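You operate a simulated robot arm through the tools that you are given. There is no shell and no other tool. Be economical: measure what you need, move in short steps, check, and stop when the job is done.

The job below is to be done with a simulated two-armed robot. You get a single attempt, and the scene is never put back.

Task
Square up the cream paper stack on the jog table.
Fine: stack on the tray, tray tilted, jog switch on till the edges are even; then switch off, tray level, stack back where it lay; leave the other stacks.

Only the result counts: the job must be done as asked and must still hold three seconds after the hand-in. Knocking over, shifting, dropping, spilling or breaking anything else fails it.

Robot
Two 7-joint arms with fingered hands on one trunk that stands fixed in place. Base frame: the origin is at the foot of the trunk, x ahead of it, y to its left, z up. Units: m, rad, N and s.
The left shoulder is at [0.03, 0.215, 1.111], the right one opposite. With the tool pointing down near the work surface each hand reaches from about 0.1 to 0.68 m from the base axis, measured 20 degrees to its own side. Payload 3.6 kg a hand.
The tool frame of a hand sits at the grasp point between the pads (the TCP): z along the fingers, y along the line on which they close. The tips reach 0.022 m beyond it. The gripper opens to 0.132 m. The gripper's body begins 0.06 m behind the TCP. The gripper is a hand of 4 fingers: y runs from the thumb to the fingers, the wrist lies at [0, 0, -0.203] in the tool frame, and closing takes about 1.5 s.
Orientation is told as [roll, pitch, yaw] about the base's x, y, z axes, in that order, counted from this pose: with the fingers straight down and closing along the base's y, the tool's x points along the base's -x, its y along +y and its z along -z.

Tools
- The arms move only by the tool arm_command. It takes "left_plan", "right_plan" or both (then of equal length, played together; a hand with none holds still); each is a list of rows, each an object (a shift or turn left out is 0, a gripper value left out holds the last) with "xyz": the shift along the tool's x, y, z in m, a list of three; "angular": the turn, a rotation vector about the tool's x, y, z in rad, a list of three. In form: [{"xyz": [dx, dy, dz], "angular": [rx, ry, rz]}, ...]. A call has 1 to 8 rows; each row is the pose to reach, as a shift and turn from the pose commanded when the call began, along the tool's axes at that moment. "left_grip" and "right_grip" are, for a hand that has rows, the gripper command, from -1 (shut) to 1 (fully open), values between in proportion, set as the call begins (left out, the last holds). Each row takes 0.2 s and may step no farther than 0.05 m and 0.15 rad from the row before; otherwise, or with a gripper value out of range, the whole call is refused. Where a pose cannot be reached the arm comes as near as it can. A force on the tool above 40 N (or 10 N above the force at the start of the call, whichever is more), or a blocked arm, ends the call early, and 0.2 s more pass. Each finger travels about 0.108 m/s and halts on what it meets, pressing with about 26 N; the grip force reading is that of the motor and also rises with nothing between the fingers. The clock runs only during rows and for 0.2 s after the last one: add rows that repeat a pose to give the fingers time. The reply holds the time, the measured pose of the TCP, the force on the tool along the base axes, the opening and the grip force, in the units named above and with some noise, with the torque about the TCP (base axes, N m) and any sound that the robot's microphone picked up.
- Cameras (640 x 400 px; columns grow to the right, rows downward): "scene" is now at [0.1596, 0.0185, 1.0765]; the picture's right is [0.21, -0.98, -0.00], its down [0.20, 0.04, -0.98] and it looks along [0.96, 0.21, 0.20] (base axes); focal length 214 px, centre (320, 200). "left" rides on the left gripper at [-0.053, -0.053, -0.084] in its tool frame; the picture's right is [0.71, -0.71, 0.00], its down [0.53, 0.53, -0.67] and it looks along [0.47, 0.47, 0.74] (tool axes); focal length 247 px, centre (320, 200). "right" rides on the right gripper at [0.053, -0.053, -0.084] in its tool frame; the picture's right is [0.71, 0.71, 0.00], its down [-0.53, 0.53, -0.67] and it looks along [-0.47, 0.47, 0.74] (tool axes); focal length 247 px, centre (320, 200). There is no depth. A picture from a camera that has moved, and an enlarged one, comes with that camera's place and axes in the base frame and with its lens.
- grab_frame(camera): a new picture of that camera. It takes no simulated time.
- lift_body(by): slides the trunk up (or, below 0, down) by that many m; the arms and the scene camera ride with it, the base frame stays. It gives what a move gives, with no picture.
- curl_fingers(finger1, finger2, finger3, thumb_bend, hand): sets how far each is bent, from 0 (flat) to 100 (curled in); at 30 the hand is open as for a grip, at 70 the pads meet at the TCP. One left out holds its place. A second passes; each finger stops where it meets its share of the squeeze, and holds until it gets a number again. A gripper value or a shape takes the hand back. It gives what a move gives, with no picture; readings hold the bend of each and the force on the fingers (four entries, about 0 where the hand has none), thumb and palm.
- preshape(shape, hand): the hand has 4 fingers and takes this shape, open, in about a second: jaw (thumb against the fingers, like two jaws); tri (thumb and two fingers); tip (a fingertip pinch); poke (one finger out to press); point (the index stretched); flat (the hand flat); cup (the hand cupped); fist (a fist). The gripper value then closes the fingers along that shape, each until it touches; the sizes above hold for jaw. It gives what a move gives, with no picture.
- turn_head(pan, tilt): turns the head with the scene camera to pan (to the left, within 1.047 rad either way) and tilt (down, from -0.506 to 1.204), counted from straight ahead of the robot. It gives what a move gives.
- zoom(camera, box): a new picture of the part [left, top, right, bottom] of that camera's present view, enlarged. It takes no simulated time.
- close_job(): hands the job in; it is judged then, once.

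Go step by step. Nothing tells you positions but the pictures and the camera data: compare them with the known pose of the tool, close in by small moves and look again before you grip or let go. The budget is 120 turns and 78 pictures, counting those below and the enlarged ones. Unless the task says otherwise, let go and move clear before handing in, and close with one line.

The tools are called after "Emit:" as name(argument=value, ...) on one line, values as JSON. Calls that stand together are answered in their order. arm_command: Moves the arms, as the interface text tells. Its arguments: {"type":"object","properties":{"left_plan":{"type":"array","items":{"type":"object","properties":{"xyz":{"type":"array","items":{"type":"number"}},"angular":{"type":"array","items":{"type":"number"}}}}},"left_grip":{"type":"number"},"right_plan":{"type":"array","items":{"type":"object","properties":{"xyz":{"type":"array","items":{"type":"number"}},"angular":{"type":"array","items":{"type":"number"}}}}},"right_grip":{"type":"number"}},"required":[]} The other tools are called the same way: lift_body (by) slides the trunk up or down; preshape (shape, hand) gives the hand a shape; curl_fingers (finger1, finger2, finger3, thumb_bend, hand) moves the fingers one by one; turn_head (pan, tilt) turns the head that bears the scene camera; grab_frame (camera) takes a picture; zoom (camera, box) takes an enlarged picture of a part of a camera's view; close_job () hands the job in.

At the start:

```text
time_s: 0.0
left_position: [0.2926, 0.3853, 1.1875]
left_orientation: [0.0, 0.0, 0.0]
left_ft_force: [0.2, -0.6, 0.8]
left_wrist_torque: [0.02, -0.04, 0.01]
left_grip_width: 0.1319
left_grasp_force: 0.0
left_shape: jaw
left_bend: [30.0, 30.0, 30.0, 30.0]
left_finger forces: [0.0, 0.2, 0.0, 0.1, 0.1, 0.1]
right_position: [0.2853, 0.0474, 1.1274]
right_orientation: [0.0, 0.0, 0.0]
right_ft_force: [0.2, -0.6, 0.0]
right_wrist_torque: [0.02, -0.02, -0.01]
right_grip_width: 0.1319
right_grasp_force: 0.1
right_shape: jaw
right_bend: [30.0, 30.0, 30.0, 30.0]
right_finger forces: [0.0, 0.0, 0.0, 0.1, 0.1, 0.0]
trunk travel left (down, up): [-0.389, 0.287]
head pan, tilt: [0.216, -0.202]
```

scene: 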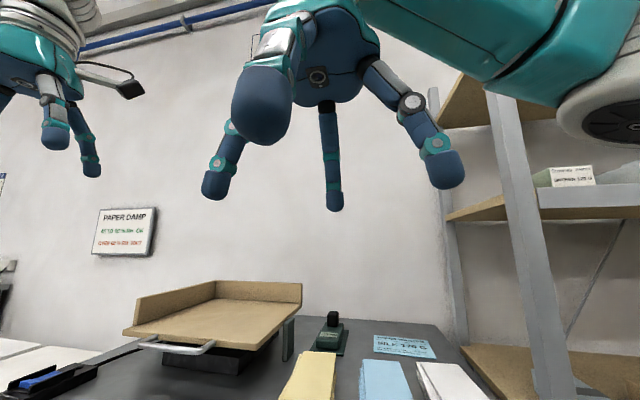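
right: 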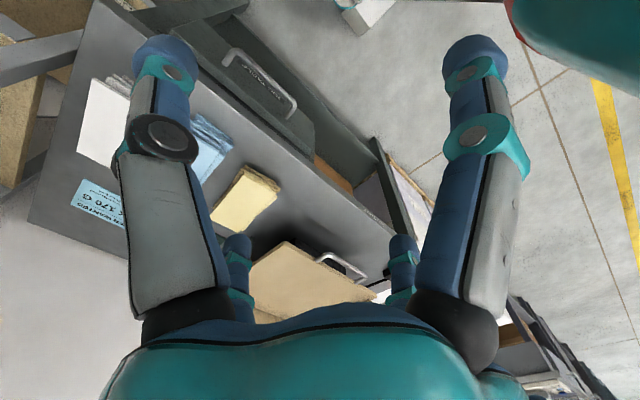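
left: 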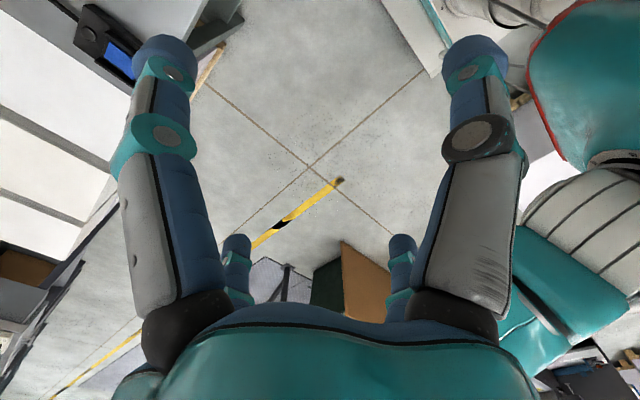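

I see the jog table with a tilting tray, a switch and three stacks (cream, blue, white) at the right. I'll tilt the head down to measure the work area.

Emit:
turn_head(pan=0.0, tilt=0.6)

Emit:
grab_frame(camera="scene")

```text
time_s: 1.1
left_position: [0.292, 0.385, 1.1886]
left_orientation: [0.001, 0.0, 0.001]
left_ft_force: [-0.5, 0.6, -0.5]
left_wrist_torque: [0.0, 0.01, 0.02]
left_grip_width: 0.1321
left_grasp_force: 0.2
left_shape: jaw
left_bend: [30.0, 30.0, 30.0, 30.0]
left_finger forces: [0.1, 0.0, 0.0, 0.1, 0.0, 0.1]
right_position: [0.2865, 0.0481, 1.1276]
right_orientation: [0.0, 0.0, -0.001]
right_ft_force: [0.1, 0.6, -0.5]
right_wrist_torque: [0.0, 0.05, -0.01]
right_grip_width: 0.132
right_grasp_force: 0.1
right_shape: jaw
right_bend: [30.0, 30.0, 30.0, 30.0]
right_finger forces: [0.1, 0.1, 0.0, 0.1, 0.0, 0.1]
trunk travel left (down, up): [-0.389, 0.287]
head pan, tilt: [0.0, 0.6]
```

```text
74 pictures are left
camera scene: at [0.1668, 0.0006, 1.0037], right [0.0, -1.0, 0.0], down [-0.56, 0.0, -0.83], along [0.83, 0.0, -0.56], focal length 214 px, centre (320, 200)
```

scene: 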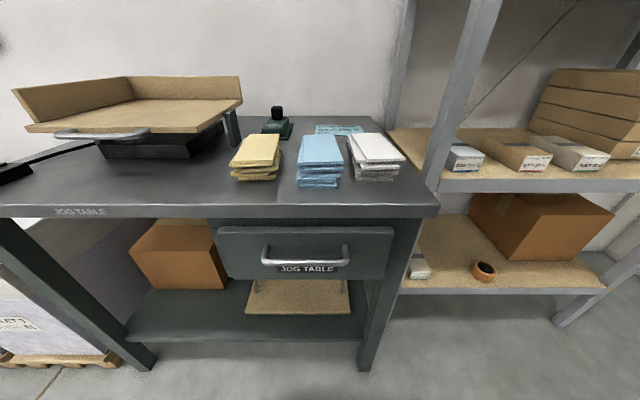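

The whole table is in view now. I'll enlarge the tray, switch and stacks.

Emit:
zoom(camera="scene", box=[0, 60, 256, 220])

Emit:
zoom(camera="scene", box=[210, 90, 418, 220])

Emit:
turn_head(pan=0.5, tilt=0.4)

Emit:
grab_frame(camera="scene")

```text
2.50 times, centred on (128, 140) of scene
camera zoom: at [0.1668, 0.0006, 1.0037], right [0.0, -1.0, 0.0], down [-0.56, 0.0, -0.83], along [0.83, 0.0, -0.56], focal length 536 px, centre (800, 350)
```

zoom: 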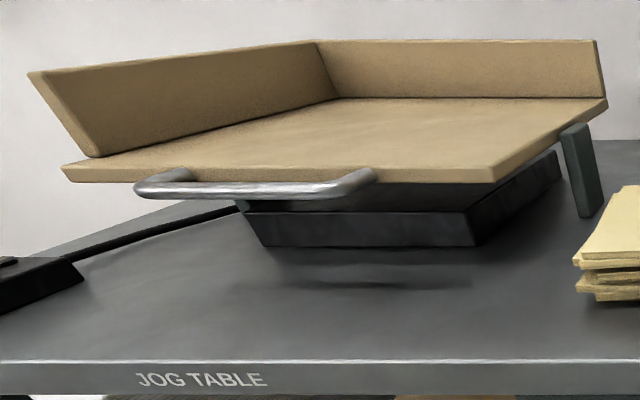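

```text
3.08 times, centred on (314, 155) of scene
camera zoom: at [0.1668, 0.0006, 1.0037], right [0.0, -1.0, 0.0], down [-0.56, 0.0, -0.83], along [0.83, 0.0, -0.56], focal length 660 px, centre (338, 338)
```

zoom: 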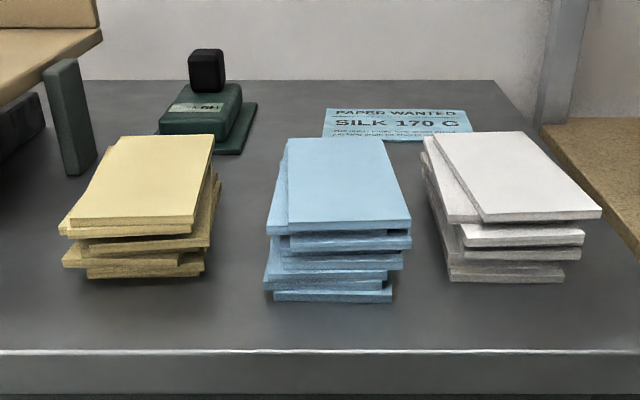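

```text
time_s: 2.1
left_position: [0.2909, 0.385, 1.1887]
left_orientation: [-0.001, -0.001, 0.0]
left_ft_force: [0.7, 0.5, 0.1]
left_wrist_torque: [0.0, 0.01, -0.01]
left_grip_width: 0.1317
left_grasp_force: 0.0
left_shape: jaw
left_bend: [30.0, 30.0, 30.0, 30.0]
left_finger forces: [0.1, 0.1, 0.1, 0.0, 0.1, 0.0]
right_position: [0.286, 0.0473, 1.1265]
right_orientation: [0.001, 0.001, 0.0]
right_ft_force: [-0.5, -0.1, 1.5]
right_wrist_torque: [-0.02, 0.01, 0.0]
right_grip_width: 0.1318
right_grasp_force: 0.0
right_shape: jaw
right_bend: [30.0, 30.0, 30.0, 30.0]
right_finger forces: [0.1, 0.0, 0.1, 0.0, 0.0, 0.1]
trunk travel left (down, up): [-0.389, 0.287]
head pan, tilt: [0.499, 0.4]
```

```text
71 pictures are left
camera scene: at [0.1598, 0.0449, 1.0218], right [0.48, -0.88, 0.0], down [-0.34, -0.19, -0.92], along [0.81, 0.44, -0.39], focal length 214 px, centre (320, 200)
```

scene: 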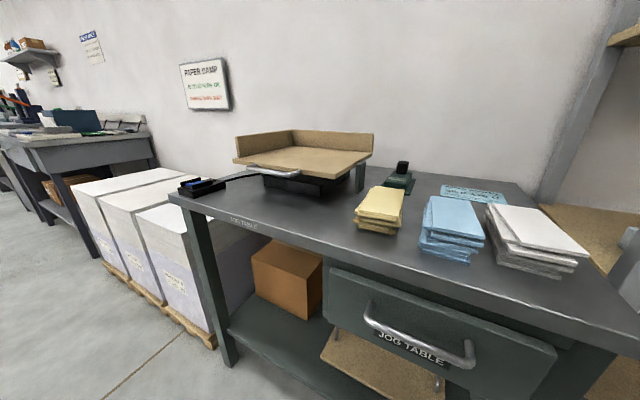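

There are two candidate devices: one at the left table corner with a cord to the tray, and one green with a black knob. I'll look at both and at the sign.

Emit:
zoom(camera="scene", box=[165, 50, 261, 110])

Emit:
zoom(camera="scene", box=[160, 150, 288, 230])

Emit:
zoom(camera="scene", box=[340, 140, 436, 200])

Emit:
lift_body(by=0.25)

Emit:
turn_head(pan=0.3, tilt=0.8)

Emit:
grab_frame(camera="scene")

```text
6.67 times, centred on (213, 80) of scene
camera zoom: at [0.1598, 0.0449, 1.0218], right [0.48, -0.88, 0.0], down [-0.34, -0.19, -0.92], along [0.81, 0.44, -0.39], focal length 1430 px, centre (1033, 1000)
```

zoom: 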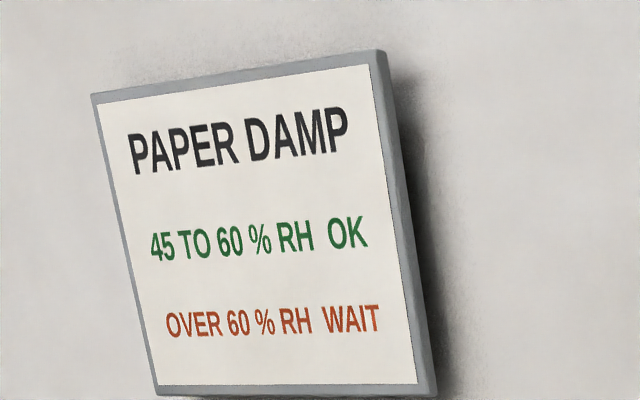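

```text
5.00 times, centred on (224, 190) of scene
camera zoom: at [0.1598, 0.0449, 1.0218], right [0.48, -0.88, 0.0], down [-0.34, -0.19, -0.92], along [0.81, 0.44, -0.39], focal length 1072 px, centre (800, 250)
```

zoom: 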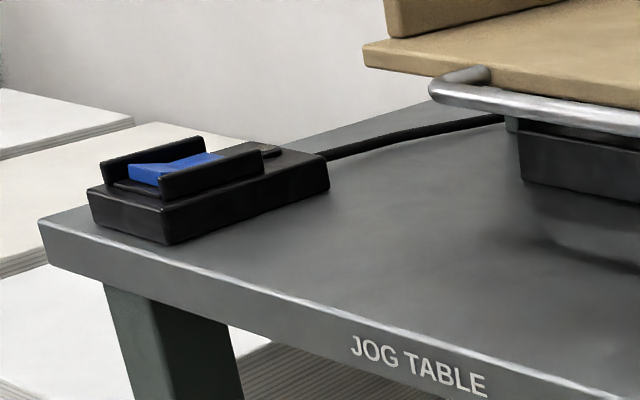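

```text
6.67 times, centred on (388, 170) of scene
camera zoom: at [0.1598, 0.0449, 1.0218], right [0.48, -0.88, 0.0], down [-0.34, -0.19, -0.92], along [0.81, 0.44, -0.39], focal length 1430 px, centre (-133, 400)
```

zoom: 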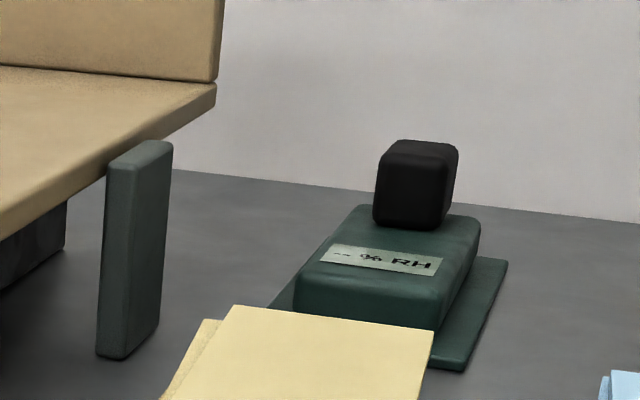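

```text
time_s: 4.7
left_position: [0.2917, 0.3849, 1.4372]
left_orientation: [0.0, -0.001, 0.001]
left_ft_force: [1.2, 0.3, -0.3]
left_wrist_torque: [-0.02, -0.01, -0.02]
left_grip_width: 0.1322
left_grasp_force: 0.0
left_shape: jaw
left_bend: [30.0, 30.0, 30.0, 30.0]
left_finger forces: [0.0, 0.1, 0.0, 0.0, 0.1, 0.1]
right_position: [0.2858, 0.0477, 1.3785]
right_orientation: [0.0, 0.001, -0.001]
right_ft_force: [-0.3, 0.2, -0.3]
right_wrist_torque: [0.0, -0.01, 0.0]
right_grip_width: 0.132
right_grasp_force: 0.2
right_shape: jaw
right_bend: [30.0, 30.0, 30.0, 30.0]
right_finger forces: [0.0, 0.1, 0.1, 0.1, 0.0, 0.0]
trunk travel left (down, up): [-0.639, 0.037]
head pan, tilt: [0.499, 0.4]
```

```text
time_s: 5.5
left_position: [0.2925, 0.3855, 1.4377]
left_orientation: [-0.001, -0.001, 0.0]
left_ft_force: [0.1, -0.1, 1.0]
left_wrist_torque: [0.01, 0.03, 0.02]
left_grip_width: 0.1319
left_grasp_force: 0.0
left_shape: jaw
left_bend: [30.0, 30.0, 30.0, 30.0]
left_finger forces: [0.1, 0.0, 0.0, 0.0, 0.0, 0.0]
right_position: [0.2863, 0.0486, 1.3789]
right_orientation: [-0.001, -0.001, -0.001]
right_ft_force: [-0.6, -0.5, 0.1]
right_wrist_torque: [-0.03, 0.0, 0.02]
right_grip_width: 0.132
right_grasp_force: 0.0
right_shape: jaw
right_bend: [30.0, 30.0, 30.0, 30.0]
right_finger forces: [0.0, 0.0, 0.1, 0.0, 0.1, 0.0]
trunk travel left (down, up): [-0.639, 0.037]
head pan, tilt: [0.3, 0.799]
```

```text
67 pictures are left
camera scene: at [0.1541, 0.0245, 1.2399], right [0.3, -0.96, 0.0], down [-0.68, -0.21, -0.7], along [0.67, 0.21, -0.72], focal length 214 px, centre (320, 200)
```

scene: 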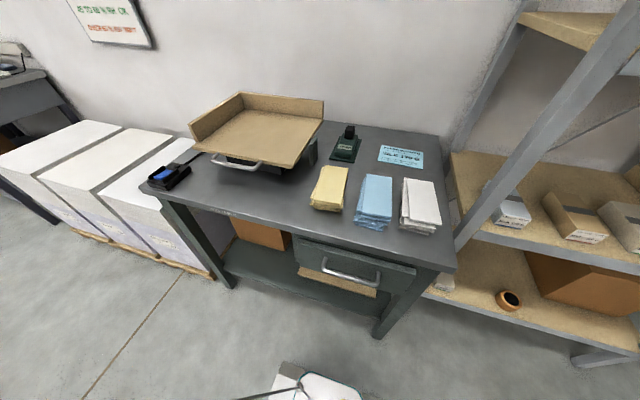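

The table top is at about z 0.79, with its front right corner near (0.46, -0.20). The green device is a humidity meter and not part of the job; the blue rocker at the left is the jog switch. I'll enlarge this higher view to measure.

Emit:
zoom(camera="scene", box=[130, 80, 338, 210])

Emit:
zoom(camera="scene", box=[290, 110, 450, 250])

```text
3.08 times, centred on (234, 145) of scene
camera zoom: at [0.1541, 0.0245, 1.2399], right [0.3, -0.96, 0.0], down [-0.68, -0.21, -0.7], along [0.67, 0.21, -0.72], focal length 660 px, centre (585, 369)
```

zoom: 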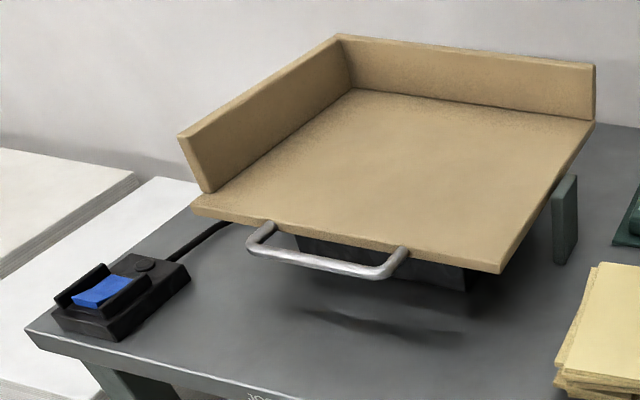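

```text
2.86 times, centred on (370, 180) of scene
camera zoom: at [0.1541, 0.0245, 1.2399], right [0.3, -0.96, 0.0], down [-0.68, -0.21, -0.7], along [0.67, 0.21, -0.72], focal length 613 px, centre (177, 257)
```

zoom: 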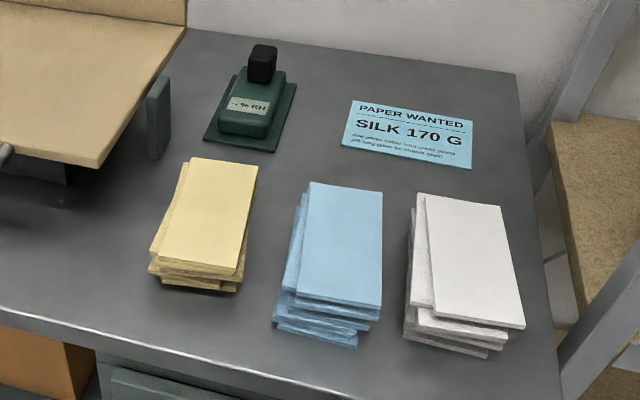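

Tray: x 0.58–0.87, y 0.24–0.57, top at z ≈ 0.886, with fences at the back and left. The cream stack spans about x 0.51–0.68, y 0.08–0.18, z 0.788–0.845, and the switch is near (0.50, 0.63). I'll move the right arm out of the way and lower the trunk for better reach.

Emit:
arm_command(right_plan=[{"xyz": [0, -0.05, 0]}, {"xyz": [0, -0.1, 0]}, {"xyz": [0, -0.15, 0]}, {"xyz": [0, -0.2, 0]}, {"xyz": [0, -0.25, 0]}, {"xyz": [0, -0.3, 0]}])

Emit:
lift_body(by=-0.2)

Emit:
turn_head(pan=0.3, tilt=0.6)

Emit:
arm_command(left_plan=[{"xyz": [-0.045, 0, 0]}, {"xyz": [-0.09, -0.02, 0]}, {"xyz": [-0.135, -0.04, 0.02]}, {"xyz": [-0.175, -0.06, 0.04]}, {"xyz": [-0.21, -0.09, 0.06]}, {"xyz": [-0.24, -0.12, 0.08]}, {"xyz": [-0.26, -0.16, 0.1]}, {"xyz": [-0.26, -0.2, 0.12]}], left_grip=0.9)

Emit:
grab_frame(camera="scene")

```text
time_s: 6.9
left_position: [0.2905, 0.3829, 1.4386]
left_orientation: [0.001, -0.001, 0.0]
left_ft_force: [-0.6, -0.8, 0.5]
left_wrist_torque: [-0.01, -0.02, 0.0]
left_grip_width: 0.1319
left_grasp_force: 0.1
left_shape: jaw
left_bend: [30.0, 30.0, 30.0, 30.0]
left_finger forces: [0.0, 0.0, 0.0, 0.1, 0.0, 0.0]
right_position: [0.2873, -0.2569, 1.3775]
right_orientation: [0.002, 0.002, 0.0]
right_ft_force: [-1.1, 0.3, 0.1]
right_wrist_torque: [0.02, -0.01, -0.01]
right_grip_width: 0.1319
right_grasp_force: 0.1
right_shape: jaw
right_bend: [30.0, 30.0, 30.0, 30.0]
right_finger forces: [0.0, 0.0, 0.0, 0.0, 0.0, 0.0]
trunk travel left (down, up): [-0.639, 0.037]
head pan, tilt: [0.3, 0.799]
```

```text
time_s: 9.1
left_position: [0.291, 0.3851, 1.2397]
left_orientation: [0.0, -0.002, 0.001]
left_ft_force: [0.0, 0.1, -0.7]
left_wrist_torque: [0.01, 0.02, -0.04]
left_grip_width: 0.1319
left_grasp_force: 0.0
left_shape: jaw
left_bend: [30.0, 30.0, 30.0, 30.0]
left_finger forces: [0.0, 0.0, 0.1, 0.0, 0.1, 0.1]
right_position: [0.285, -0.2531, 1.1782]
right_orientation: [0.001, -0.001, -0.001]
right_ft_force: [0.2, 0.8, 0.6]
right_wrist_torque: [-0.01, -0.03, 0.0]
right_grip_width: 0.1317
right_grasp_force: 0.1
right_shape: jaw
right_bend: [30.0, 30.0, 30.0, 30.0]
right_finger forces: [0.0, 0.1, 0.0, 0.0, 0.0, 0.1]
trunk travel left (down, up): [-0.439, 0.237]
head pan, tilt: [0.3, 0.799]
```

```text
time_s: 9.8
left_position: [0.2918, 0.3855, 1.2377]
left_orientation: [0.0, 0.0, -0.001]
left_ft_force: [-1.2, -0.1, -0.5]
left_wrist_torque: [-0.01, 0.03, -0.03]
left_grip_width: 0.1322
left_grasp_force: 0.1
left_shape: jaw
left_bend: [30.0, 30.0, 30.0, 30.0]
left_finger forces: [0.0, 0.1, 0.0, 0.1, 0.0, 0.0]
right_position: [0.2861, -0.2524, 1.1776]
right_orientation: [0.0, 0.001, -0.002]
right_ft_force: [-0.5, -0.6, 0.9]
right_wrist_torque: [-0.02, 0.01, -0.02]
right_grip_width: 0.1319
right_grasp_force: 0.0
right_shape: jaw
right_bend: [30.0, 30.0, 30.0, 30.0]
right_finger forces: [0.0, 0.0, 0.1, 0.1, 0.0, 0.0]
trunk travel left (down, up): [-0.439, 0.237]
head pan, tilt: [0.3, 0.6]
```

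```text
refused: row 3 steps farther than a row can; nothing moved
```

```text
64 pictures are left
camera scene: at [0.1621, 0.0267, 1.0549], right [0.3, -0.96, 0.0], down [-0.54, -0.17, -0.82], along [0.79, 0.24, -0.57], focal length 214 px, centre (320, 200)
```

scene: 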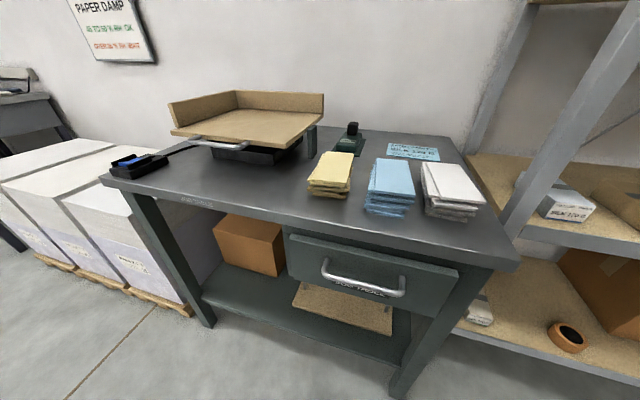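

The refused plan had a step over the limit. I'll move the left hand in smaller steps to above the cream stack, with a slight forward tilt for reach.

Emit:
arm_command(left_plan=[{"xyz": [-0.03, -0.025, 0.02], "angular": [0, -0.04, 0]}, {"xyz": [-0.06, -0.05, 0.04], "angular": [0, -0.08, 0]}, {"xyz": [-0.09, -0.075, 0.06], "angular": [0, -0.12, 0]}, {"xyz": [-0.12, -0.1, 0.08], "angular": [0, -0.16, 0]}, {"xyz": [-0.15, -0.125, 0.1], "angular": [0, -0.2, 0]}, {"xyz": [-0.18, -0.15, 0.12], "angular": [0, -0.24, 0]}, {"xyz": [-0.21, -0.175, 0.14], "angular": [0, -0.28, 0]}, {"xyz": [-0.24, -0.2, 0.16], "angular": [0, -0.3, 0]}], left_grip=0.9)

Emit:
grab_frame(camera="scene")

Emit:
grab_frame(camera="left")

```text
time_s: 11.6
left_position: [0.5309, 0.1841, 1.0767]
left_orientation: [-0.001, -0.3, -0.002]
left_ft_force: [-1.0, -0.4, 1.1]
left_wrist_torque: [0.06, 0.01, 0.0]
left_grip_width: 0.1255
left_grasp_force: 0.0
left_shape: jaw
left_bend: [27.0, 27.0, 27.0, 26.0]
left_finger forces: [0.0, 0.0, 0.0, 0.0, 0.0, 0.0]
right_position: [0.2868, -0.2522, 1.1774]
right_orientation: [0.002, 0.002, 0.0]
right_ft_force: [0.6, 0.4, -0.7]
right_wrist_torque: [0.0, 0.04, 0.02]
right_grip_width: 0.1319
right_grasp_force: 0.1
right_shape: jaw
right_bend: [30.0, 30.0, 30.0, 30.0]
right_finger forces: [0.1, 0.0, 0.1, 0.0, 0.0, 0.0]
trunk travel left (down, up): [-0.439, 0.237]
head pan, tilt: [0.3, 0.6]
```

```text
63 pictures are left
camera scene: at [0.1631, 0.0262, 1.0548], right [0.3, -0.96, 0.0], down [-0.54, -0.17, -0.82], along [0.79, 0.24, -0.57], focal length 214 px, centre (320, 200)
```

scene: 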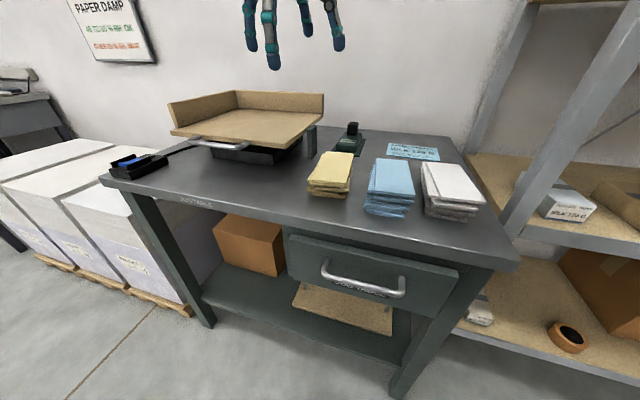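

```text
62 pictures are left
camera left: at [0.5573, 0.1301, 1.173], right [-0.68, -0.71, -0.21], down [-0.7, 0.53, 0.48], along [-0.23, 0.47, -0.85], focal length 247 px, centre (320, 200)
```

left: 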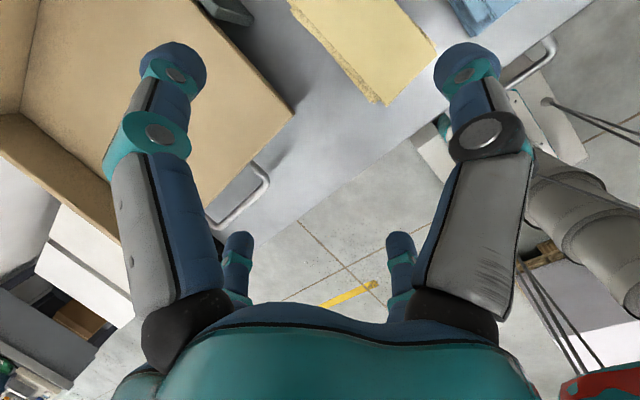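

The hand hovers above the tray level and its digits look spread in a cross. I'll look closer at their layout before going down.

Emit:
zoom(camera="scene", box=[220, 0, 380, 100])

Emit:
preshape(hand="left", shape="jaw")

Emit:
turn_head(pan=0.35, tilt=0.1)

Emit:
grab_frame(camera="scene")

```text
4.00 times, centred on (300, 50) of scene
camera zoom: at [0.1631, 0.0262, 1.0548], right [0.3, -0.96, 0.0], down [-0.54, -0.17, -0.82], along [0.79, 0.24, -0.57], focal length 858 px, centre (400, 800)
```

zoom: 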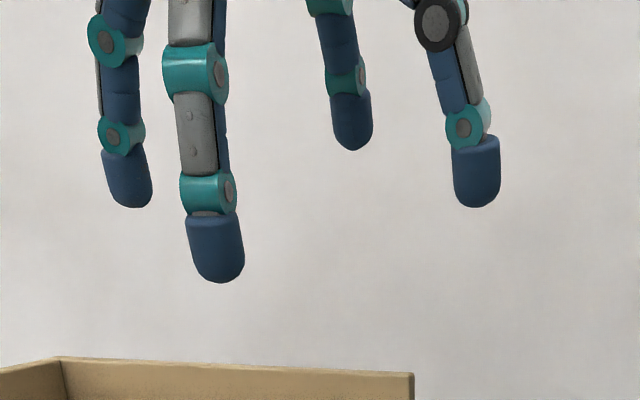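

```text
time_s: 12.5
left_position: [0.5298, 0.1849, 1.0772]
left_orientation: [0.0, -0.3, 0.001]
left_ft_force: [-0.9, 0.2, -0.1]
left_wrist_torque: [0.04, -0.02, -0.02]
left_grip_width: 0.132
left_grasp_force: 0.1
left_shape: jaw
left_bend: [30.0, 30.0, 30.0, 30.0]
left_finger forces: [0.0, 0.0, 0.1, 0.0, 0.0, 0.0]
right_position: [0.2866, -0.2517, 1.1791]
right_orientation: [0.0, 0.003, 0.002]
right_ft_force: [-0.1, 0.1, -1.3]
right_wrist_torque: [0.03, 0.03, 0.0]
right_grip_width: 0.1321
right_grasp_force: 0.1
right_shape: jaw
right_bend: [30.0, 30.0, 30.0, 30.0]
right_finger forces: [0.0, 0.0, 0.1, 0.1, 0.1, 0.1]
trunk travel left (down, up): [-0.439, 0.237]
head pan, tilt: [0.3, 0.6]
```

```text
time_s: 13.4
left_position: [0.5301, 0.1831, 1.0776]
left_orientation: [0.0, -0.302, 0.0]
left_ft_force: [-0.1, 1.1, 0.0]
left_wrist_torque: [-0.03, 0.04, 0.03]
left_grip_width: 0.132
left_grasp_force: 0.0
left_shape: jaw
left_bend: [30.0, 30.0, 30.0, 30.0]
left_finger forces: [0.1, 0.0, 0.1, 0.0, 0.0, 0.0]
right_position: [0.2856, -0.252, 1.1777]
right_orientation: [0.001, 0.003, -0.001]
right_ft_force: [0.0, -0.4, 0.0]
right_wrist_torque: [0.02, -0.02, -0.02]
right_grip_width: 0.1317
right_grasp_force: 0.1
right_shape: jaw
right_bend: [30.0, 30.0, 30.0, 30.0]
right_finger forces: [0.1, 0.1, 0.0, 0.1, 0.1, 0.0]
trunk travel left (down, up): [-0.439, 0.237]
head pan, tilt: [0.351, 0.099]
```

```text
60 pictures are left
camera scene: at [0.1645, 0.0321, 1.101], right [0.34, -0.94, 0.0], down [-0.1, -0.03, -0.99], along [0.93, 0.34, -0.1], focal length 214 px, centre (320, 200)
```

scene: 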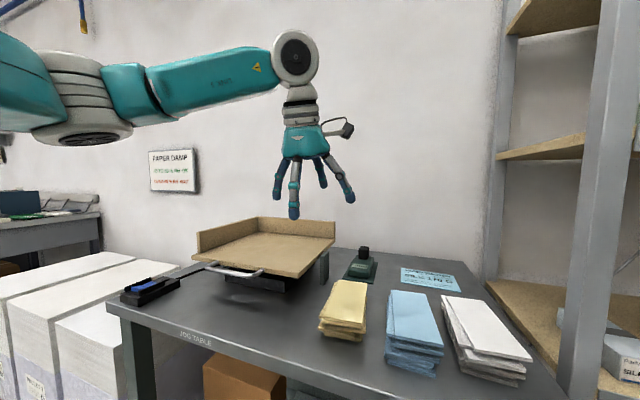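

The four digits really are a cross (±x, ±y) about the TCP. I'll find out which numbered finger is which and how wide they spread when flat.

Emit:
curl_fingers(hand="left", finger1=0, finger2=30, finger3=60, thumb_bend=30)

Emit:
zoom(camera="scene", box=[240, 100, 400, 240])

Emit:
grab_frame(camera="left")

```text
time_s: 14.4
left_position: [0.5295, 0.184, 1.0777]
left_orientation: [0.001, -0.301, -0.001]
left_ft_force: [-0.7, 1.1, 0.4]
left_wrist_torque: [0.0, 0.0, 0.03]
left_grip_width: 0.1079
left_grasp_force: 0.0
left_shape: fingers
left_bend: [1.0, 30.0, 60.0, 30.0]
left_finger forces: [0.0, 0.0, 0.0, 0.1, 0.1, 0.0]
right_position: [0.2866, -0.2526, 1.1785]
right_orientation: [0.002, 0.002, -0.003]
right_ft_force: [-0.6, -0.3, -0.5]
right_wrist_torque: [0.01, -0.01, -0.01]
right_grip_width: 0.1319
right_grasp_force: 0.2
right_shape: jaw
right_bend: [30.0, 30.0, 30.0, 30.0]
right_finger forces: [0.1, 0.0, 0.0, 0.0, 0.0, 0.0]
trunk travel left (down, up): [-0.439, 0.237]
head pan, tilt: [0.351, 0.099]
```

```text
2.86 times, centred on (320, 170) of scene
camera zoom: at [0.1645, 0.0321, 1.1011], right [0.34, -0.94, 0.0], down [-0.09, -0.03, -0.99], along [0.93, 0.34, -0.1], focal length 613 px, centre (320, 286)
```

zoom: 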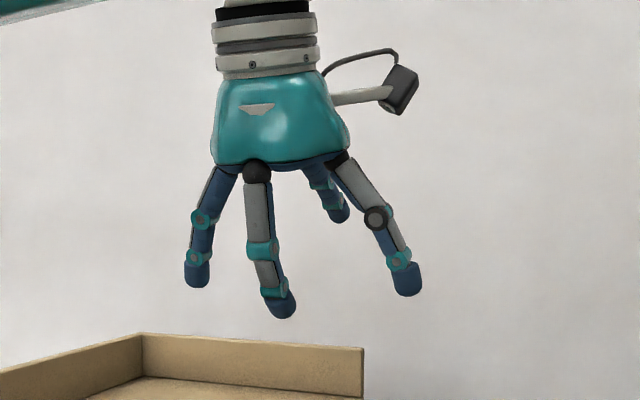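

```text
58 pictures are left
camera left: at [0.5561, 0.1308, 1.1735], right [-0.68, -0.71, -0.21], down [-0.7, 0.53, 0.48], along [-0.23, 0.47, -0.85], focal length 247 px, centre (320, 200)
```

left: 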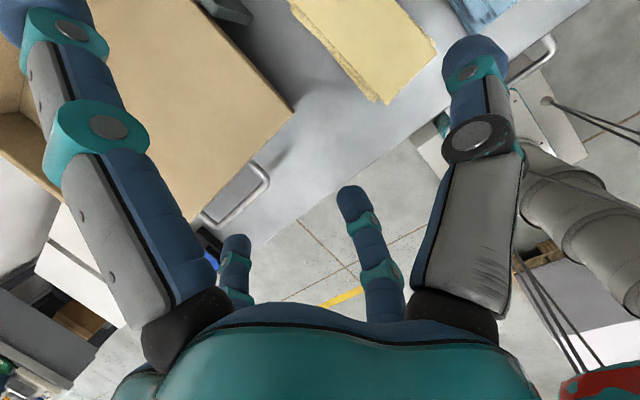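

Finger1 is the +x digit, finger2 +y, finger3 −x, and the thumb −y. Before gripping I need to know whether the ±x digits actually collide. I'll touch finger1 lightly on the front edge of the table while the others hang in the air.

Emit:
arm_command(left_plan=[{"xyz": [0.034, 0, 0.0327], "angular": [0, 0.05, 0]}, {"xyz": [0.067, 0, 0.0653], "angular": [0, 0.1, 0]}, {"xyz": [0.101, 0, 0.098], "angular": [0, 0.15, 0]}, {"xyz": [0.135, 0, 0.131], "angular": [0, 0.2, 0]}, {"xyz": [0.168, 0, 0.163], "angular": [0, 0.25, 0]}, {"xyz": [0.202, 0, 0.196], "angular": [0, 0.3, 0]}], left_grip=1)

Emit:
turn_head(pan=0.3, tilt=0.65)

Emit:
grab_frame(camera="scene")

```text
time_s: 15.8
left_position: [0.3944, 0.1848, 0.8264]
left_orientation: [-0.001, -0.001, 0.001]
left_ft_force: [-0.1, 0.7, 1.1]
left_wrist_torque: [0.0, 0.02, -0.01]
left_grip_width: 0.1318
left_grasp_force: 0.1
left_shape: jaw
left_bend: [30.0, 30.0, 30.0, 30.0]
left_finger forces: [0.0, 0.0, 0.1, 0.0, 0.0, 0.0]
right_position: [0.2873, -0.2526, 1.1783]
right_orientation: [0.001, 0.001, 0.0]
right_ft_force: [-1.1, 0.0, 0.8]
right_wrist_torque: [0.01, 0.02, 0.01]
right_grip_width: 0.1316
right_grasp_force: 0.1
right_shape: jaw
right_bend: [30.0, 30.0, 30.0, 30.0]
right_finger forces: [0.2, 0.0, 0.0, 0.0, 0.0, 0.0]
trunk travel left (down, up): [-0.439, 0.237]
head pan, tilt: [0.351, 0.099]
```

```text
time_s: 16.8
left_position: [0.395, 0.1848, 0.8276]
left_orientation: [-0.002, -0.001, -0.001]
left_ft_force: [0.1, 0.0, 0.0]
left_wrist_torque: [-0.02, -0.03, -0.02]
left_grip_width: 0.1319
left_grasp_force: 0.1
left_shape: jaw
left_bend: [30.0, 30.0, 30.0, 30.0]
left_finger forces: [0.0, 0.1, 0.0, 0.0, 0.1, 0.0]
right_position: [0.2858, -0.2519, 1.1783]
right_orientation: [0.0, -0.001, -0.001]
right_ft_force: [-0.1, -0.4, 0.7]
right_wrist_torque: [0.0, -0.01, 0.01]
right_grip_width: 0.1317
right_grasp_force: 0.0
right_shape: jaw
right_bend: [30.0, 30.0, 30.0, 30.0]
right_finger forces: [0.0, 0.1, 0.1, 0.0, 0.1, 0.1]
trunk travel left (down, up): [-0.439, 0.237]
head pan, tilt: [0.3, 0.649]
```

```text
57 pictures are left
camera scene: at [0.1608, 0.0262, 1.0507], right [0.3, -0.96, 0.0], down [-0.58, -0.18, -0.8], along [0.76, 0.24, -0.6], focal length 214 px, centre (320, 200)
```

scene: 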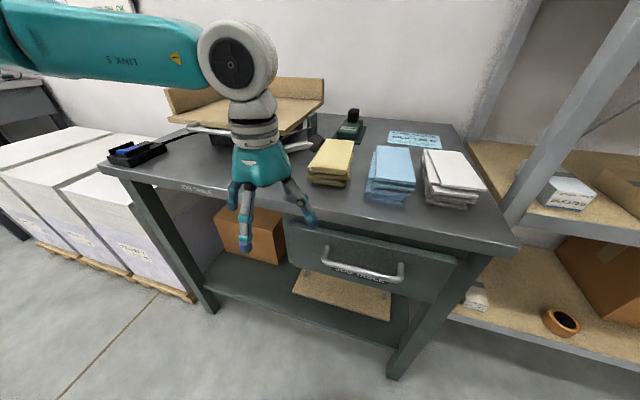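

The hand is in front of the table, with finger1 over its edge. I'll go down in small steps and watch the force.

Emit:
arm_command(left_plan=[{"xyz": [-0.014, 0, 0]}, {"xyz": [-0.014, 0, 0.01]}, {"xyz": [-0.014, 0, 0.02]}, {"xyz": [-0.014, 0, 0.025]}, {"xyz": [-0.014, 0, 0.03]}])

Emit:
zoom(camera="scene", box=[200, 130, 360, 260])

```text
time_s: 17.8
left_position: [0.4121, 0.1817, 0.8143]
left_orientation: [-0.008, -0.016, -0.006]
left_ft_force: [-12.3, 5.3, 28.7]
left_wrist_torque: [0.06, -2.15, 0.37]
left_grip_width: 0.1319
left_grasp_force: 0.0
left_shape: jaw
left_bend: [22.0, 30.0, 30.0, 30.0]
left_finger forces: [28.0, 0.0, 0.0, 0.1, 0.0, 0.0]
right_position: [0.2839, -0.2524, 1.1794]
right_orientation: [0.0, -0.001, 0.001]
right_ft_force: [0.0, 0.0, -0.6]
right_wrist_torque: [0.01, 0.05, 0.0]
right_grip_width: 0.1318
right_grasp_force: 0.1
right_shape: jaw
right_bend: [30.0, 30.0, 30.0, 30.0]
right_finger forces: [0.0, 0.0, 0.0, 0.0, 0.0, 0.0]
trunk travel left (down, up): [-0.439, 0.237]
head pan, tilt: [0.3, 0.649]
stopped in row 5 (left hand): the force on the tool passed its limit at 44 N (the readings are from after the stop); the commanded pose is now the measured one
```

```text
3.08 times, centred on (280, 195) of scene
camera zoom: at [0.1585, 0.0263, 1.0513], right [0.3, -0.96, 0.0], down [-0.58, -0.18, -0.8], along [0.76, 0.24, -0.6], focal length 660 px, centre (443, 215)
```

zoom: 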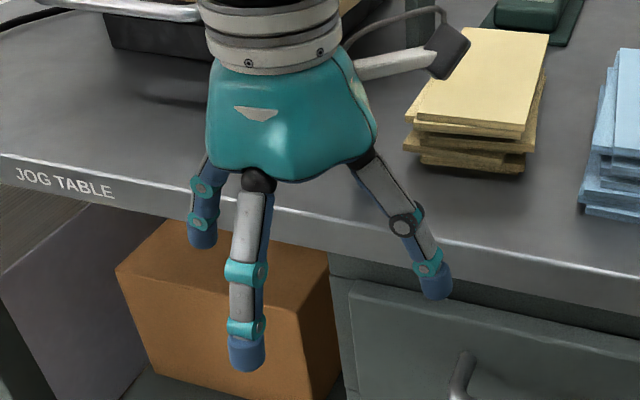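

The digits do collide, so a straight grip would land fingers on the stack top. I'll yaw the hand 45° instead, so two digits go down each side. I'll raise the hand, turn it and bring it over the stack.

Emit:
arm_command(left_plan=[{"xyz": [0, 0, -0.04]}, {"xyz": [0, 0, -0.08], "angular": [-0.008, 0.016, -0.13]}, {"xyz": [-0.01, -0.01, -0.12], "angular": [-0.008, 0.016, -0.26]}, {"xyz": [-0.05, -0.02, -0.145], "angular": [-0.008, 0.016, -0.39]}, {"xyz": [-0.095, -0.03, -0.146], "angular": [-0.008, 0.016, -0.52]}, {"xyz": [-0.14, -0.04, -0.146], "angular": [-0.008, 0.016, -0.65]}, {"xyz": [-0.175, -0.05, -0.146], "angular": [-0.008, 0.016, -0.78]}, {"xyz": [-0.193, -0.051, -0.146], "angular": [-0.008, 0.016, -0.79]}])

Emit:
curl_fingers(hand="left", finger1=4, finger2=4, finger3=4, thumb_bend=4)

Emit:
grab_frame(camera="left")

Emit:
grab_frame(camera="scene")

```text
time_s: 19.6
left_position: [0.6036, 0.1316, 0.9558]
left_orientation: [0.006, 0.011, 0.785]
left_ft_force: [0.0, -0.8, -0.6]
left_wrist_torque: [0.03, 0.0, -0.04]
left_grip_width: 0.1319
left_grasp_force: 0.0
left_shape: jaw
left_bend: [30.0, 30.0, 30.0, 30.0]
left_finger forces: [0.1, 0.1, 0.0, 0.0, 0.0, 0.0]
right_position: [0.2861, -0.2531, 1.1777]
right_orientation: [0.0, 0.002, -0.002]
right_ft_force: [-0.1, 0.7, -0.9]
right_wrist_torque: [-0.01, -0.02, -0.05]
right_grip_width: 0.1319
right_grasp_force: 0.1
right_shape: jaw
right_bend: [30.0, 30.0, 30.0, 30.0]
right_finger forces: [0.0, 0.1, 0.1, 0.0, 0.0, 0.0]
trunk travel left (down, up): [-0.439, 0.237]
head pan, tilt: [0.3, 0.649]
```

```text
time_s: 20.6
left_position: [0.6035, 0.1332, 0.9559]
left_orientation: [0.007, 0.01, 0.784]
left_ft_force: [0.2, 0.3, 0.6]
left_wrist_torque: [0.0, 0.0, -0.03]
left_grip_width: 0.1225
left_grasp_force: 0.1
left_shape: fingers
left_bend: [4.0, 4.0, 4.0, 4.0]
left_finger forces: [0.0, 0.0, 0.0, 0.1, 0.0, 0.0]
right_position: [0.2865, -0.2521, 1.1775]
right_orientation: [0.001, 0.003, 0.0]
right_ft_force: [0.4, -0.2, 0.5]
right_wrist_torque: [0.01, 0.0, 0.0]
right_grip_width: 0.132
right_grasp_force: 0.1
right_shape: jaw
right_bend: [30.0, 30.0, 30.0, 30.0]
right_finger forces: [0.1, 0.1, 0.0, 0.0, 0.1, 0.0]
trunk travel left (down, up): [-0.439, 0.237]
head pan, tilt: [0.3, 0.649]
```

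```text
55 pictures are left
camera left: at [0.6796, 0.133, 1.0391], right [0.0, -1.0, 0.0], down [-0.74, 0.0, 0.68], along [-0.68, 0.0, -0.74], focal length 247 px, centre (320, 200)
```

left: 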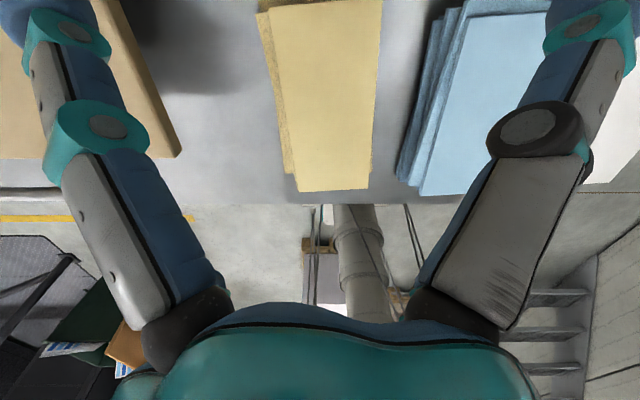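

```text
54 pictures are left
camera scene: at [0.161, 0.0262, 1.0506], right [0.3, -0.96, 0.0], down [-0.58, -0.18, -0.8], along [0.76, 0.24, -0.61], focal length 214 px, centre (320, 200)
```

scene: 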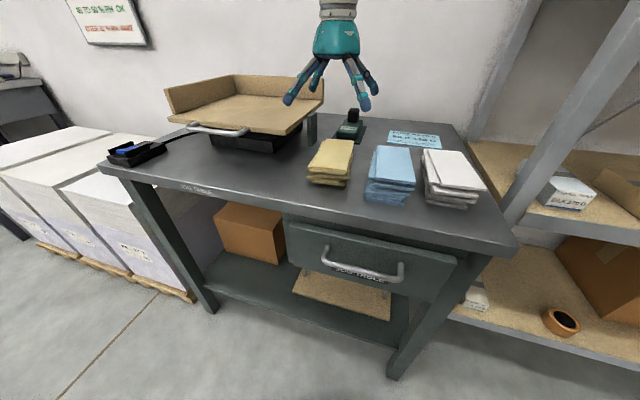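

The wrist view looks straight along the gaps: the fingers should sit near y ≈ 0.064 and 0.20, with about 1 cm to spare on each side. I'll descend until the tips are near the stack's top and check.

Emit:
arm_command(left_plan=[{"xyz": [0, 0, 0.035]}, {"xyz": [0, 0, 0.07]}, {"xyz": [0, 0, 0.1]}])

Emit:
grab_frame(camera="left")

Emit:
zoom(camera="scene", box=[260, 100, 420, 230])

```text
time_s: 21.4
left_position: [0.5986, 0.1309, 0.8559]
left_orientation: [0.008, 0.01, 0.785]
left_ft_force: [-0.4, 0.0, -0.9]
left_wrist_torque: [0.0, 0.01, 0.0]
left_grip_width: 0.1224
left_grasp_force: 0.1
left_shape: fingers
left_bend: [4.0, 4.0, 4.0, 4.0]
left_finger forces: [0.0, 0.0, 0.0, 0.1, 0.0, 0.0]
right_position: [0.2864, -0.2519, 1.1788]
right_orientation: [0.002, 0.002, 0.0]
right_ft_force: [0.9, 0.2, -0.2]
right_wrist_torque: [-0.01, 0.01, -0.03]
right_grip_width: 0.1319
right_grasp_force: 0.2
right_shape: jaw
right_bend: [30.0, 30.0, 30.0, 30.0]
right_finger forces: [0.0, 0.0, 0.1, 0.0, 0.0, 0.0]
trunk travel left (down, up): [-0.439, 0.237]
head pan, tilt: [0.3, 0.649]
```

```text
53 pictures are left
camera left: at [0.6759, 0.1311, 0.9397], right [0.0, -1.0, 0.0], down [-0.74, 0.0, 0.68], along [-0.68, 0.0, -0.74], focal length 247 px, centre (320, 200)
```

left: 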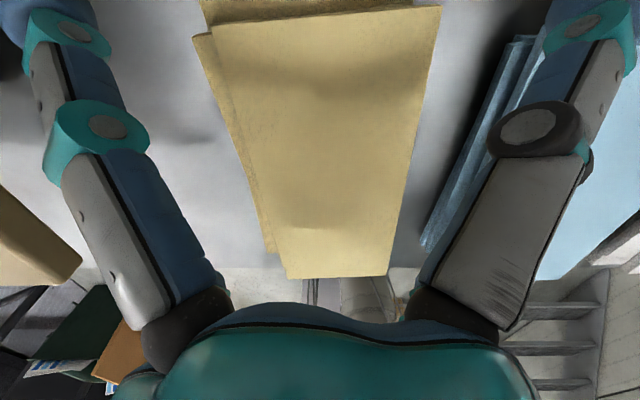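

```text
3.08 times, centred on (340, 165) of scene
camera zoom: at [0.1612, 0.0262, 1.0506], right [0.3, -0.96, 0.0], down [-0.58, -0.18, -0.8], along [0.76, 0.24, -0.61], focal length 660 px, centre (258, 308)
```

zoom: 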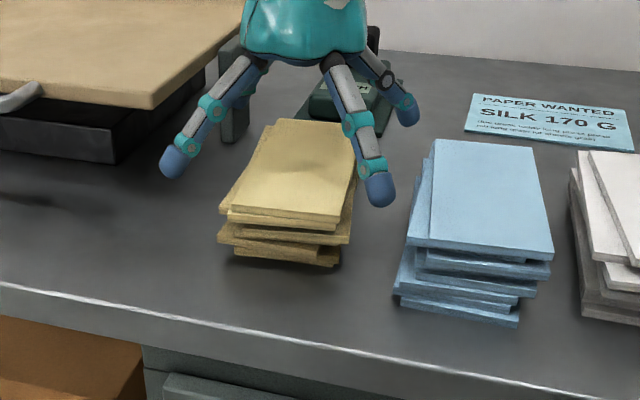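

The fingers straddle the stack, with the right ones over the gap beside the blue stack. I'll go down to grip height and stop if I feel any contact.

Emit:
arm_command(left_plan=[{"xyz": [0, 0, 0.01]}, {"xyz": [0, 0, 0.02]}, {"xyz": [0, 0, 0.03]}, {"xyz": [0, 0, 0.038]}])

Emit:
zoom(camera="scene", box=[260, 100, 420, 230])

```text
time_s: 22.4
left_position: [0.5993, 0.1321, 0.8185]
left_orientation: [0.006, 0.011, 0.785]
left_ft_force: [-0.7, -0.1, 0.0]
left_wrist_torque: [-0.01, -0.02, 0.02]
left_grip_width: 0.1227
left_grasp_force: 0.1
left_shape: fingers
left_bend: [4.0, 4.0, 4.0, 4.0]
left_finger forces: [0.0, 0.0, 0.0, 0.0, 0.0, 0.1]
right_position: [0.2862, -0.2525, 1.1786]
right_orientation: [0.001, 0.003, 0.0]
right_ft_force: [-0.9, 0.1, 0.7]
right_wrist_torque: [0.01, 0.02, 0.01]
right_grip_width: 0.1317
right_grasp_force: 0.1
right_shape: jaw
right_bend: [30.0, 30.0, 30.0, 30.0]
right_finger forces: [0.0, 0.0, 0.0, 0.0, 0.0, 0.0]
trunk travel left (down, up): [-0.439, 0.237]
head pan, tilt: [0.3, 0.649]
```

```text
3.08 times, centred on (340, 165) of scene
camera zoom: at [0.161, 0.0262, 1.0506], right [0.3, -0.96, 0.0], down [-0.58, -0.18, -0.8], along [0.76, 0.24, -0.61], focal length 660 px, centre (258, 308)
```

zoom: 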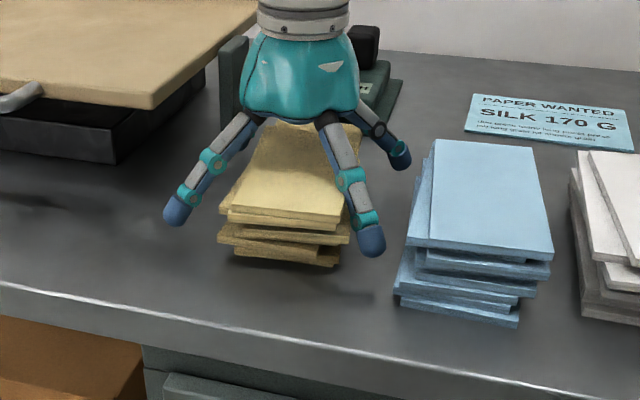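

No contact so far and all four digits are beside the stack. I'll close evenly and gently.

Emit:
curl_fingers(hand="left", finger1=24, finger2=24, finger3=24, thumb_bend=24)

Emit:
curl_fingers(hand="left", finger1=38, finger2=38, finger3=38, thumb_bend=38)

Emit:
zoom(camera="scene", box=[260, 100, 420, 230])

Emit:
grab_frame(camera="left")

```text
time_s: 23.4
left_position: [0.5995, 0.1306, 0.8188]
left_orientation: [0.007, 0.01, 0.784]
left_ft_force: [-0.7, -2.0, 3.7]
left_wrist_torque: [-0.05, 0.11, 0.08]
left_grip_width: 0.0974
left_grasp_force: 2.4
left_shape: fingers
left_bend: [23.0, 24.0, 20.0, 24.0]
left_finger forces: [0.4, 0.0, 4.1, 0.1, 0.0, 0.0]
right_position: [0.2857, -0.253, 1.1794]
right_orientation: [-0.001, 0.0, 0.0]
right_ft_force: [0.1, 0.3, -0.2]
right_wrist_torque: [0.01, -0.02, 0.0]
right_grip_width: 0.1318
right_grasp_force: 0.0
right_shape: jaw
right_bend: [30.0, 30.0, 30.0, 30.0]
right_finger forces: [0.1, 0.0, 0.0, 0.1, 0.1, 0.0]
trunk travel left (down, up): [-0.439, 0.237]
head pan, tilt: [0.3, 0.649]
```

```text
time_s: 24.4
left_position: [0.6015, 0.1317, 0.8211]
left_orientation: [0.003, 0.004, 0.786]
left_ft_force: [6.9, 1.3, 23.3]
left_wrist_torque: [-0.01, -0.16, 0.22]
left_grip_width: 0.0825
left_grasp_force: 17.6
left_shape: fingers
left_bend: [32.0, 33.0, 33.0, 34.0]
left_finger forces: [8.0, 7.9, 8.4, 0.0, 11.1, 0.0]
right_position: [0.2846, -0.2524, 1.1801]
right_orientation: [0.0, 0.0, 0.0]
right_ft_force: [-0.1, -0.7, 0.7]
right_wrist_torque: [0.02, 0.03, 0.02]
right_grip_width: 0.1319
right_grasp_force: 0.0
right_shape: jaw
right_bend: [30.0, 30.0, 30.0, 30.0]
right_finger forces: [0.1, 0.0, 0.0, 0.1, 0.0, 0.0]
trunk travel left (down, up): [-0.439, 0.237]
head pan, tilt: [0.3, 0.649]
```

```text
3.08 times, centred on (340, 165) of scene
camera zoom: at [0.1596, 0.0259, 1.051], right [0.3, -0.96, 0.0], down [-0.58, -0.18, -0.8], along [0.76, 0.24, -0.6], focal length 660 px, centre (258, 308)
```

zoom: 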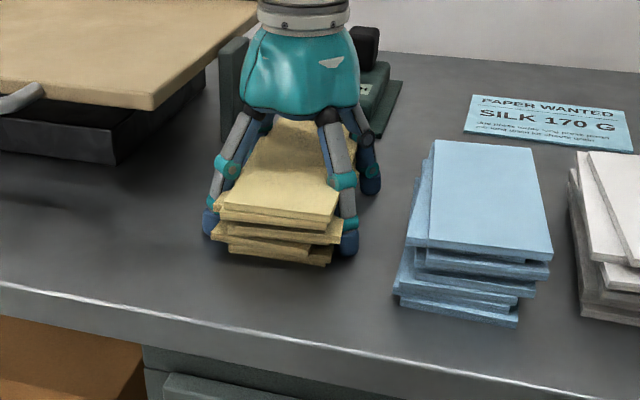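

```text
49 pictures are left
camera left: at [0.6774, 0.1325, 0.9057], right [0.0, -1.0, 0.0], down [-0.74, 0.0, 0.67], along [-0.67, 0.0, -0.74], focal length 247 px, centre (320, 200)
```

left: 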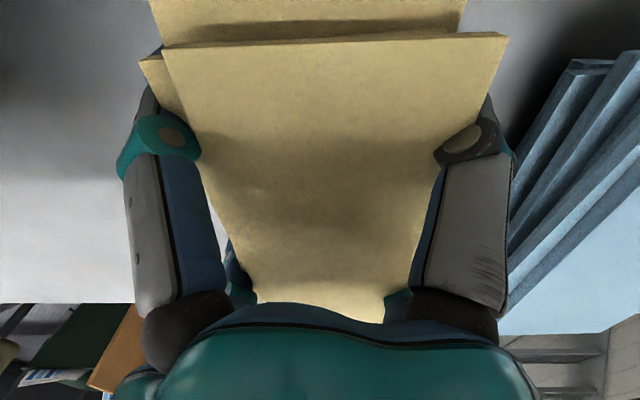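

All four digits now press on the stack, and the fingertips also bear on the table. I'll ease up a few millimetres and tighten.

Emit:
arm_command(left_plan=[{"xyz": [0, 0, -0.003]}])

Emit:
curl_fingers(hand="left", finger1=60, finger2=60, finger3=60, thumb_bend=60)

Emit:
arm_command(left_plan=[{"xyz": [0, 0, -0.003]}, {"xyz": [0, 0, -0.008]}, {"xyz": [0, 0, -0.014]}, {"xyz": [0, 0, -0.02]}])

Emit:
zoom(camera="scene", box=[260, 100, 420, 230])

```text
time_s: 24.8
left_position: [0.5997, 0.1306, 0.823]
left_orientation: [0.006, 0.007, 0.787]
left_ft_force: [6.2, 3.0, 13.3]
left_wrist_torque: [-0.04, -0.28, 0.23]
left_grip_width: 0.0827
left_grasp_force: 13.4
left_shape: fingers
left_bend: [32.0, 34.0, 33.0, 34.0]
left_finger forces: [7.6, 4.4, 6.7, 0.1, 7.3, 0.0]
right_position: [0.2857, -0.2521, 1.179]
right_orientation: [0.0, 0.001, 0.001]
right_ft_force: [-0.3, 0.7, 1.0]
right_wrist_torque: [0.0, -0.01, 0.01]
right_grip_width: 0.1322
right_grasp_force: 0.0
right_shape: jaw
right_bend: [30.0, 30.0, 30.0, 30.0]
right_finger forces: [0.0, 0.0, 0.0, 0.1, 0.1, 0.1]
trunk travel left (down, up): [-0.439, 0.237]
head pan, tilt: [0.3, 0.649]
```

```text
time_s: 25.8
left_position: [0.5992, 0.1295, 0.8254]
left_orientation: [0.002, 0.009, 0.783]
left_ft_force: [0.9, -6.3, 19.7]
left_wrist_torque: [-0.88, -0.63, -0.09]
left_grip_width: 0.0686
left_grasp_force: 42.4
left_shape: fingers
left_bend: [34.0, 36.0, 37.0, 48.0]
left_finger forces: [18.2, 15.0, 14.6, 0.0, 36.0, 0.0]
right_position: [0.2845, -0.2542, 1.1794]
right_orientation: [0.003, -0.002, -0.001]
right_ft_force: [-0.7, -0.4, 1.2]
right_wrist_torque: [-0.03, 0.0, -0.01]
right_grip_width: 0.1318
right_grasp_force: 0.0
right_shape: jaw
right_bend: [30.0, 30.0, 30.0, 30.0]
right_finger forces: [0.0, 0.0, 0.0, 0.0, 0.1, 0.0]
trunk travel left (down, up): [-0.439, 0.237]
head pan, tilt: [0.3, 0.649]
```

```text
time_s: 26.8
left_position: [0.6017, 0.1317, 0.8402]
left_orientation: [0.008, 0.01, 0.785]
left_ft_force: [0.0, 0.7, -3.4]
left_wrist_torque: [-0.02, 0.0, 0.0]
left_grip_width: 0.0657
left_grasp_force: 41.3
left_shape: fingers
left_bend: [33.0, 36.0, 37.0, 50.0]
left_finger forces: [24.7, 17.1, 11.2, 0.0, 30.6, 0.0]
right_position: [0.2868, -0.2517, 1.179]
right_orientation: [-0.001, 0.001, 0.001]
right_ft_force: [0.4, 0.3, -0.1]
right_wrist_torque: [-0.01, -0.01, 0.0]
right_grip_width: 0.132
right_grasp_force: 0.2
right_shape: jaw
right_bend: [30.0, 30.0, 30.0, 30.0]
right_finger forces: [0.0, 0.1, 0.0, 0.1, 0.1, 0.1]
trunk travel left (down, up): [-0.439, 0.237]
head pan, tilt: [0.3, 0.649]
```

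```text
3.08 times, centred on (340, 165) of scene
camera zoom: at [0.1614, 0.0264, 1.0505], right [0.3, -0.96, 0.0], down [-0.58, -0.18, -0.8], along [0.76, 0.24, -0.61], focal length 660 px, centre (258, 308)
```

zoom: 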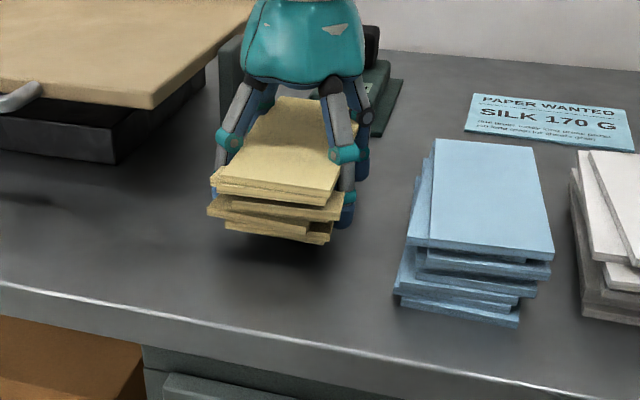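

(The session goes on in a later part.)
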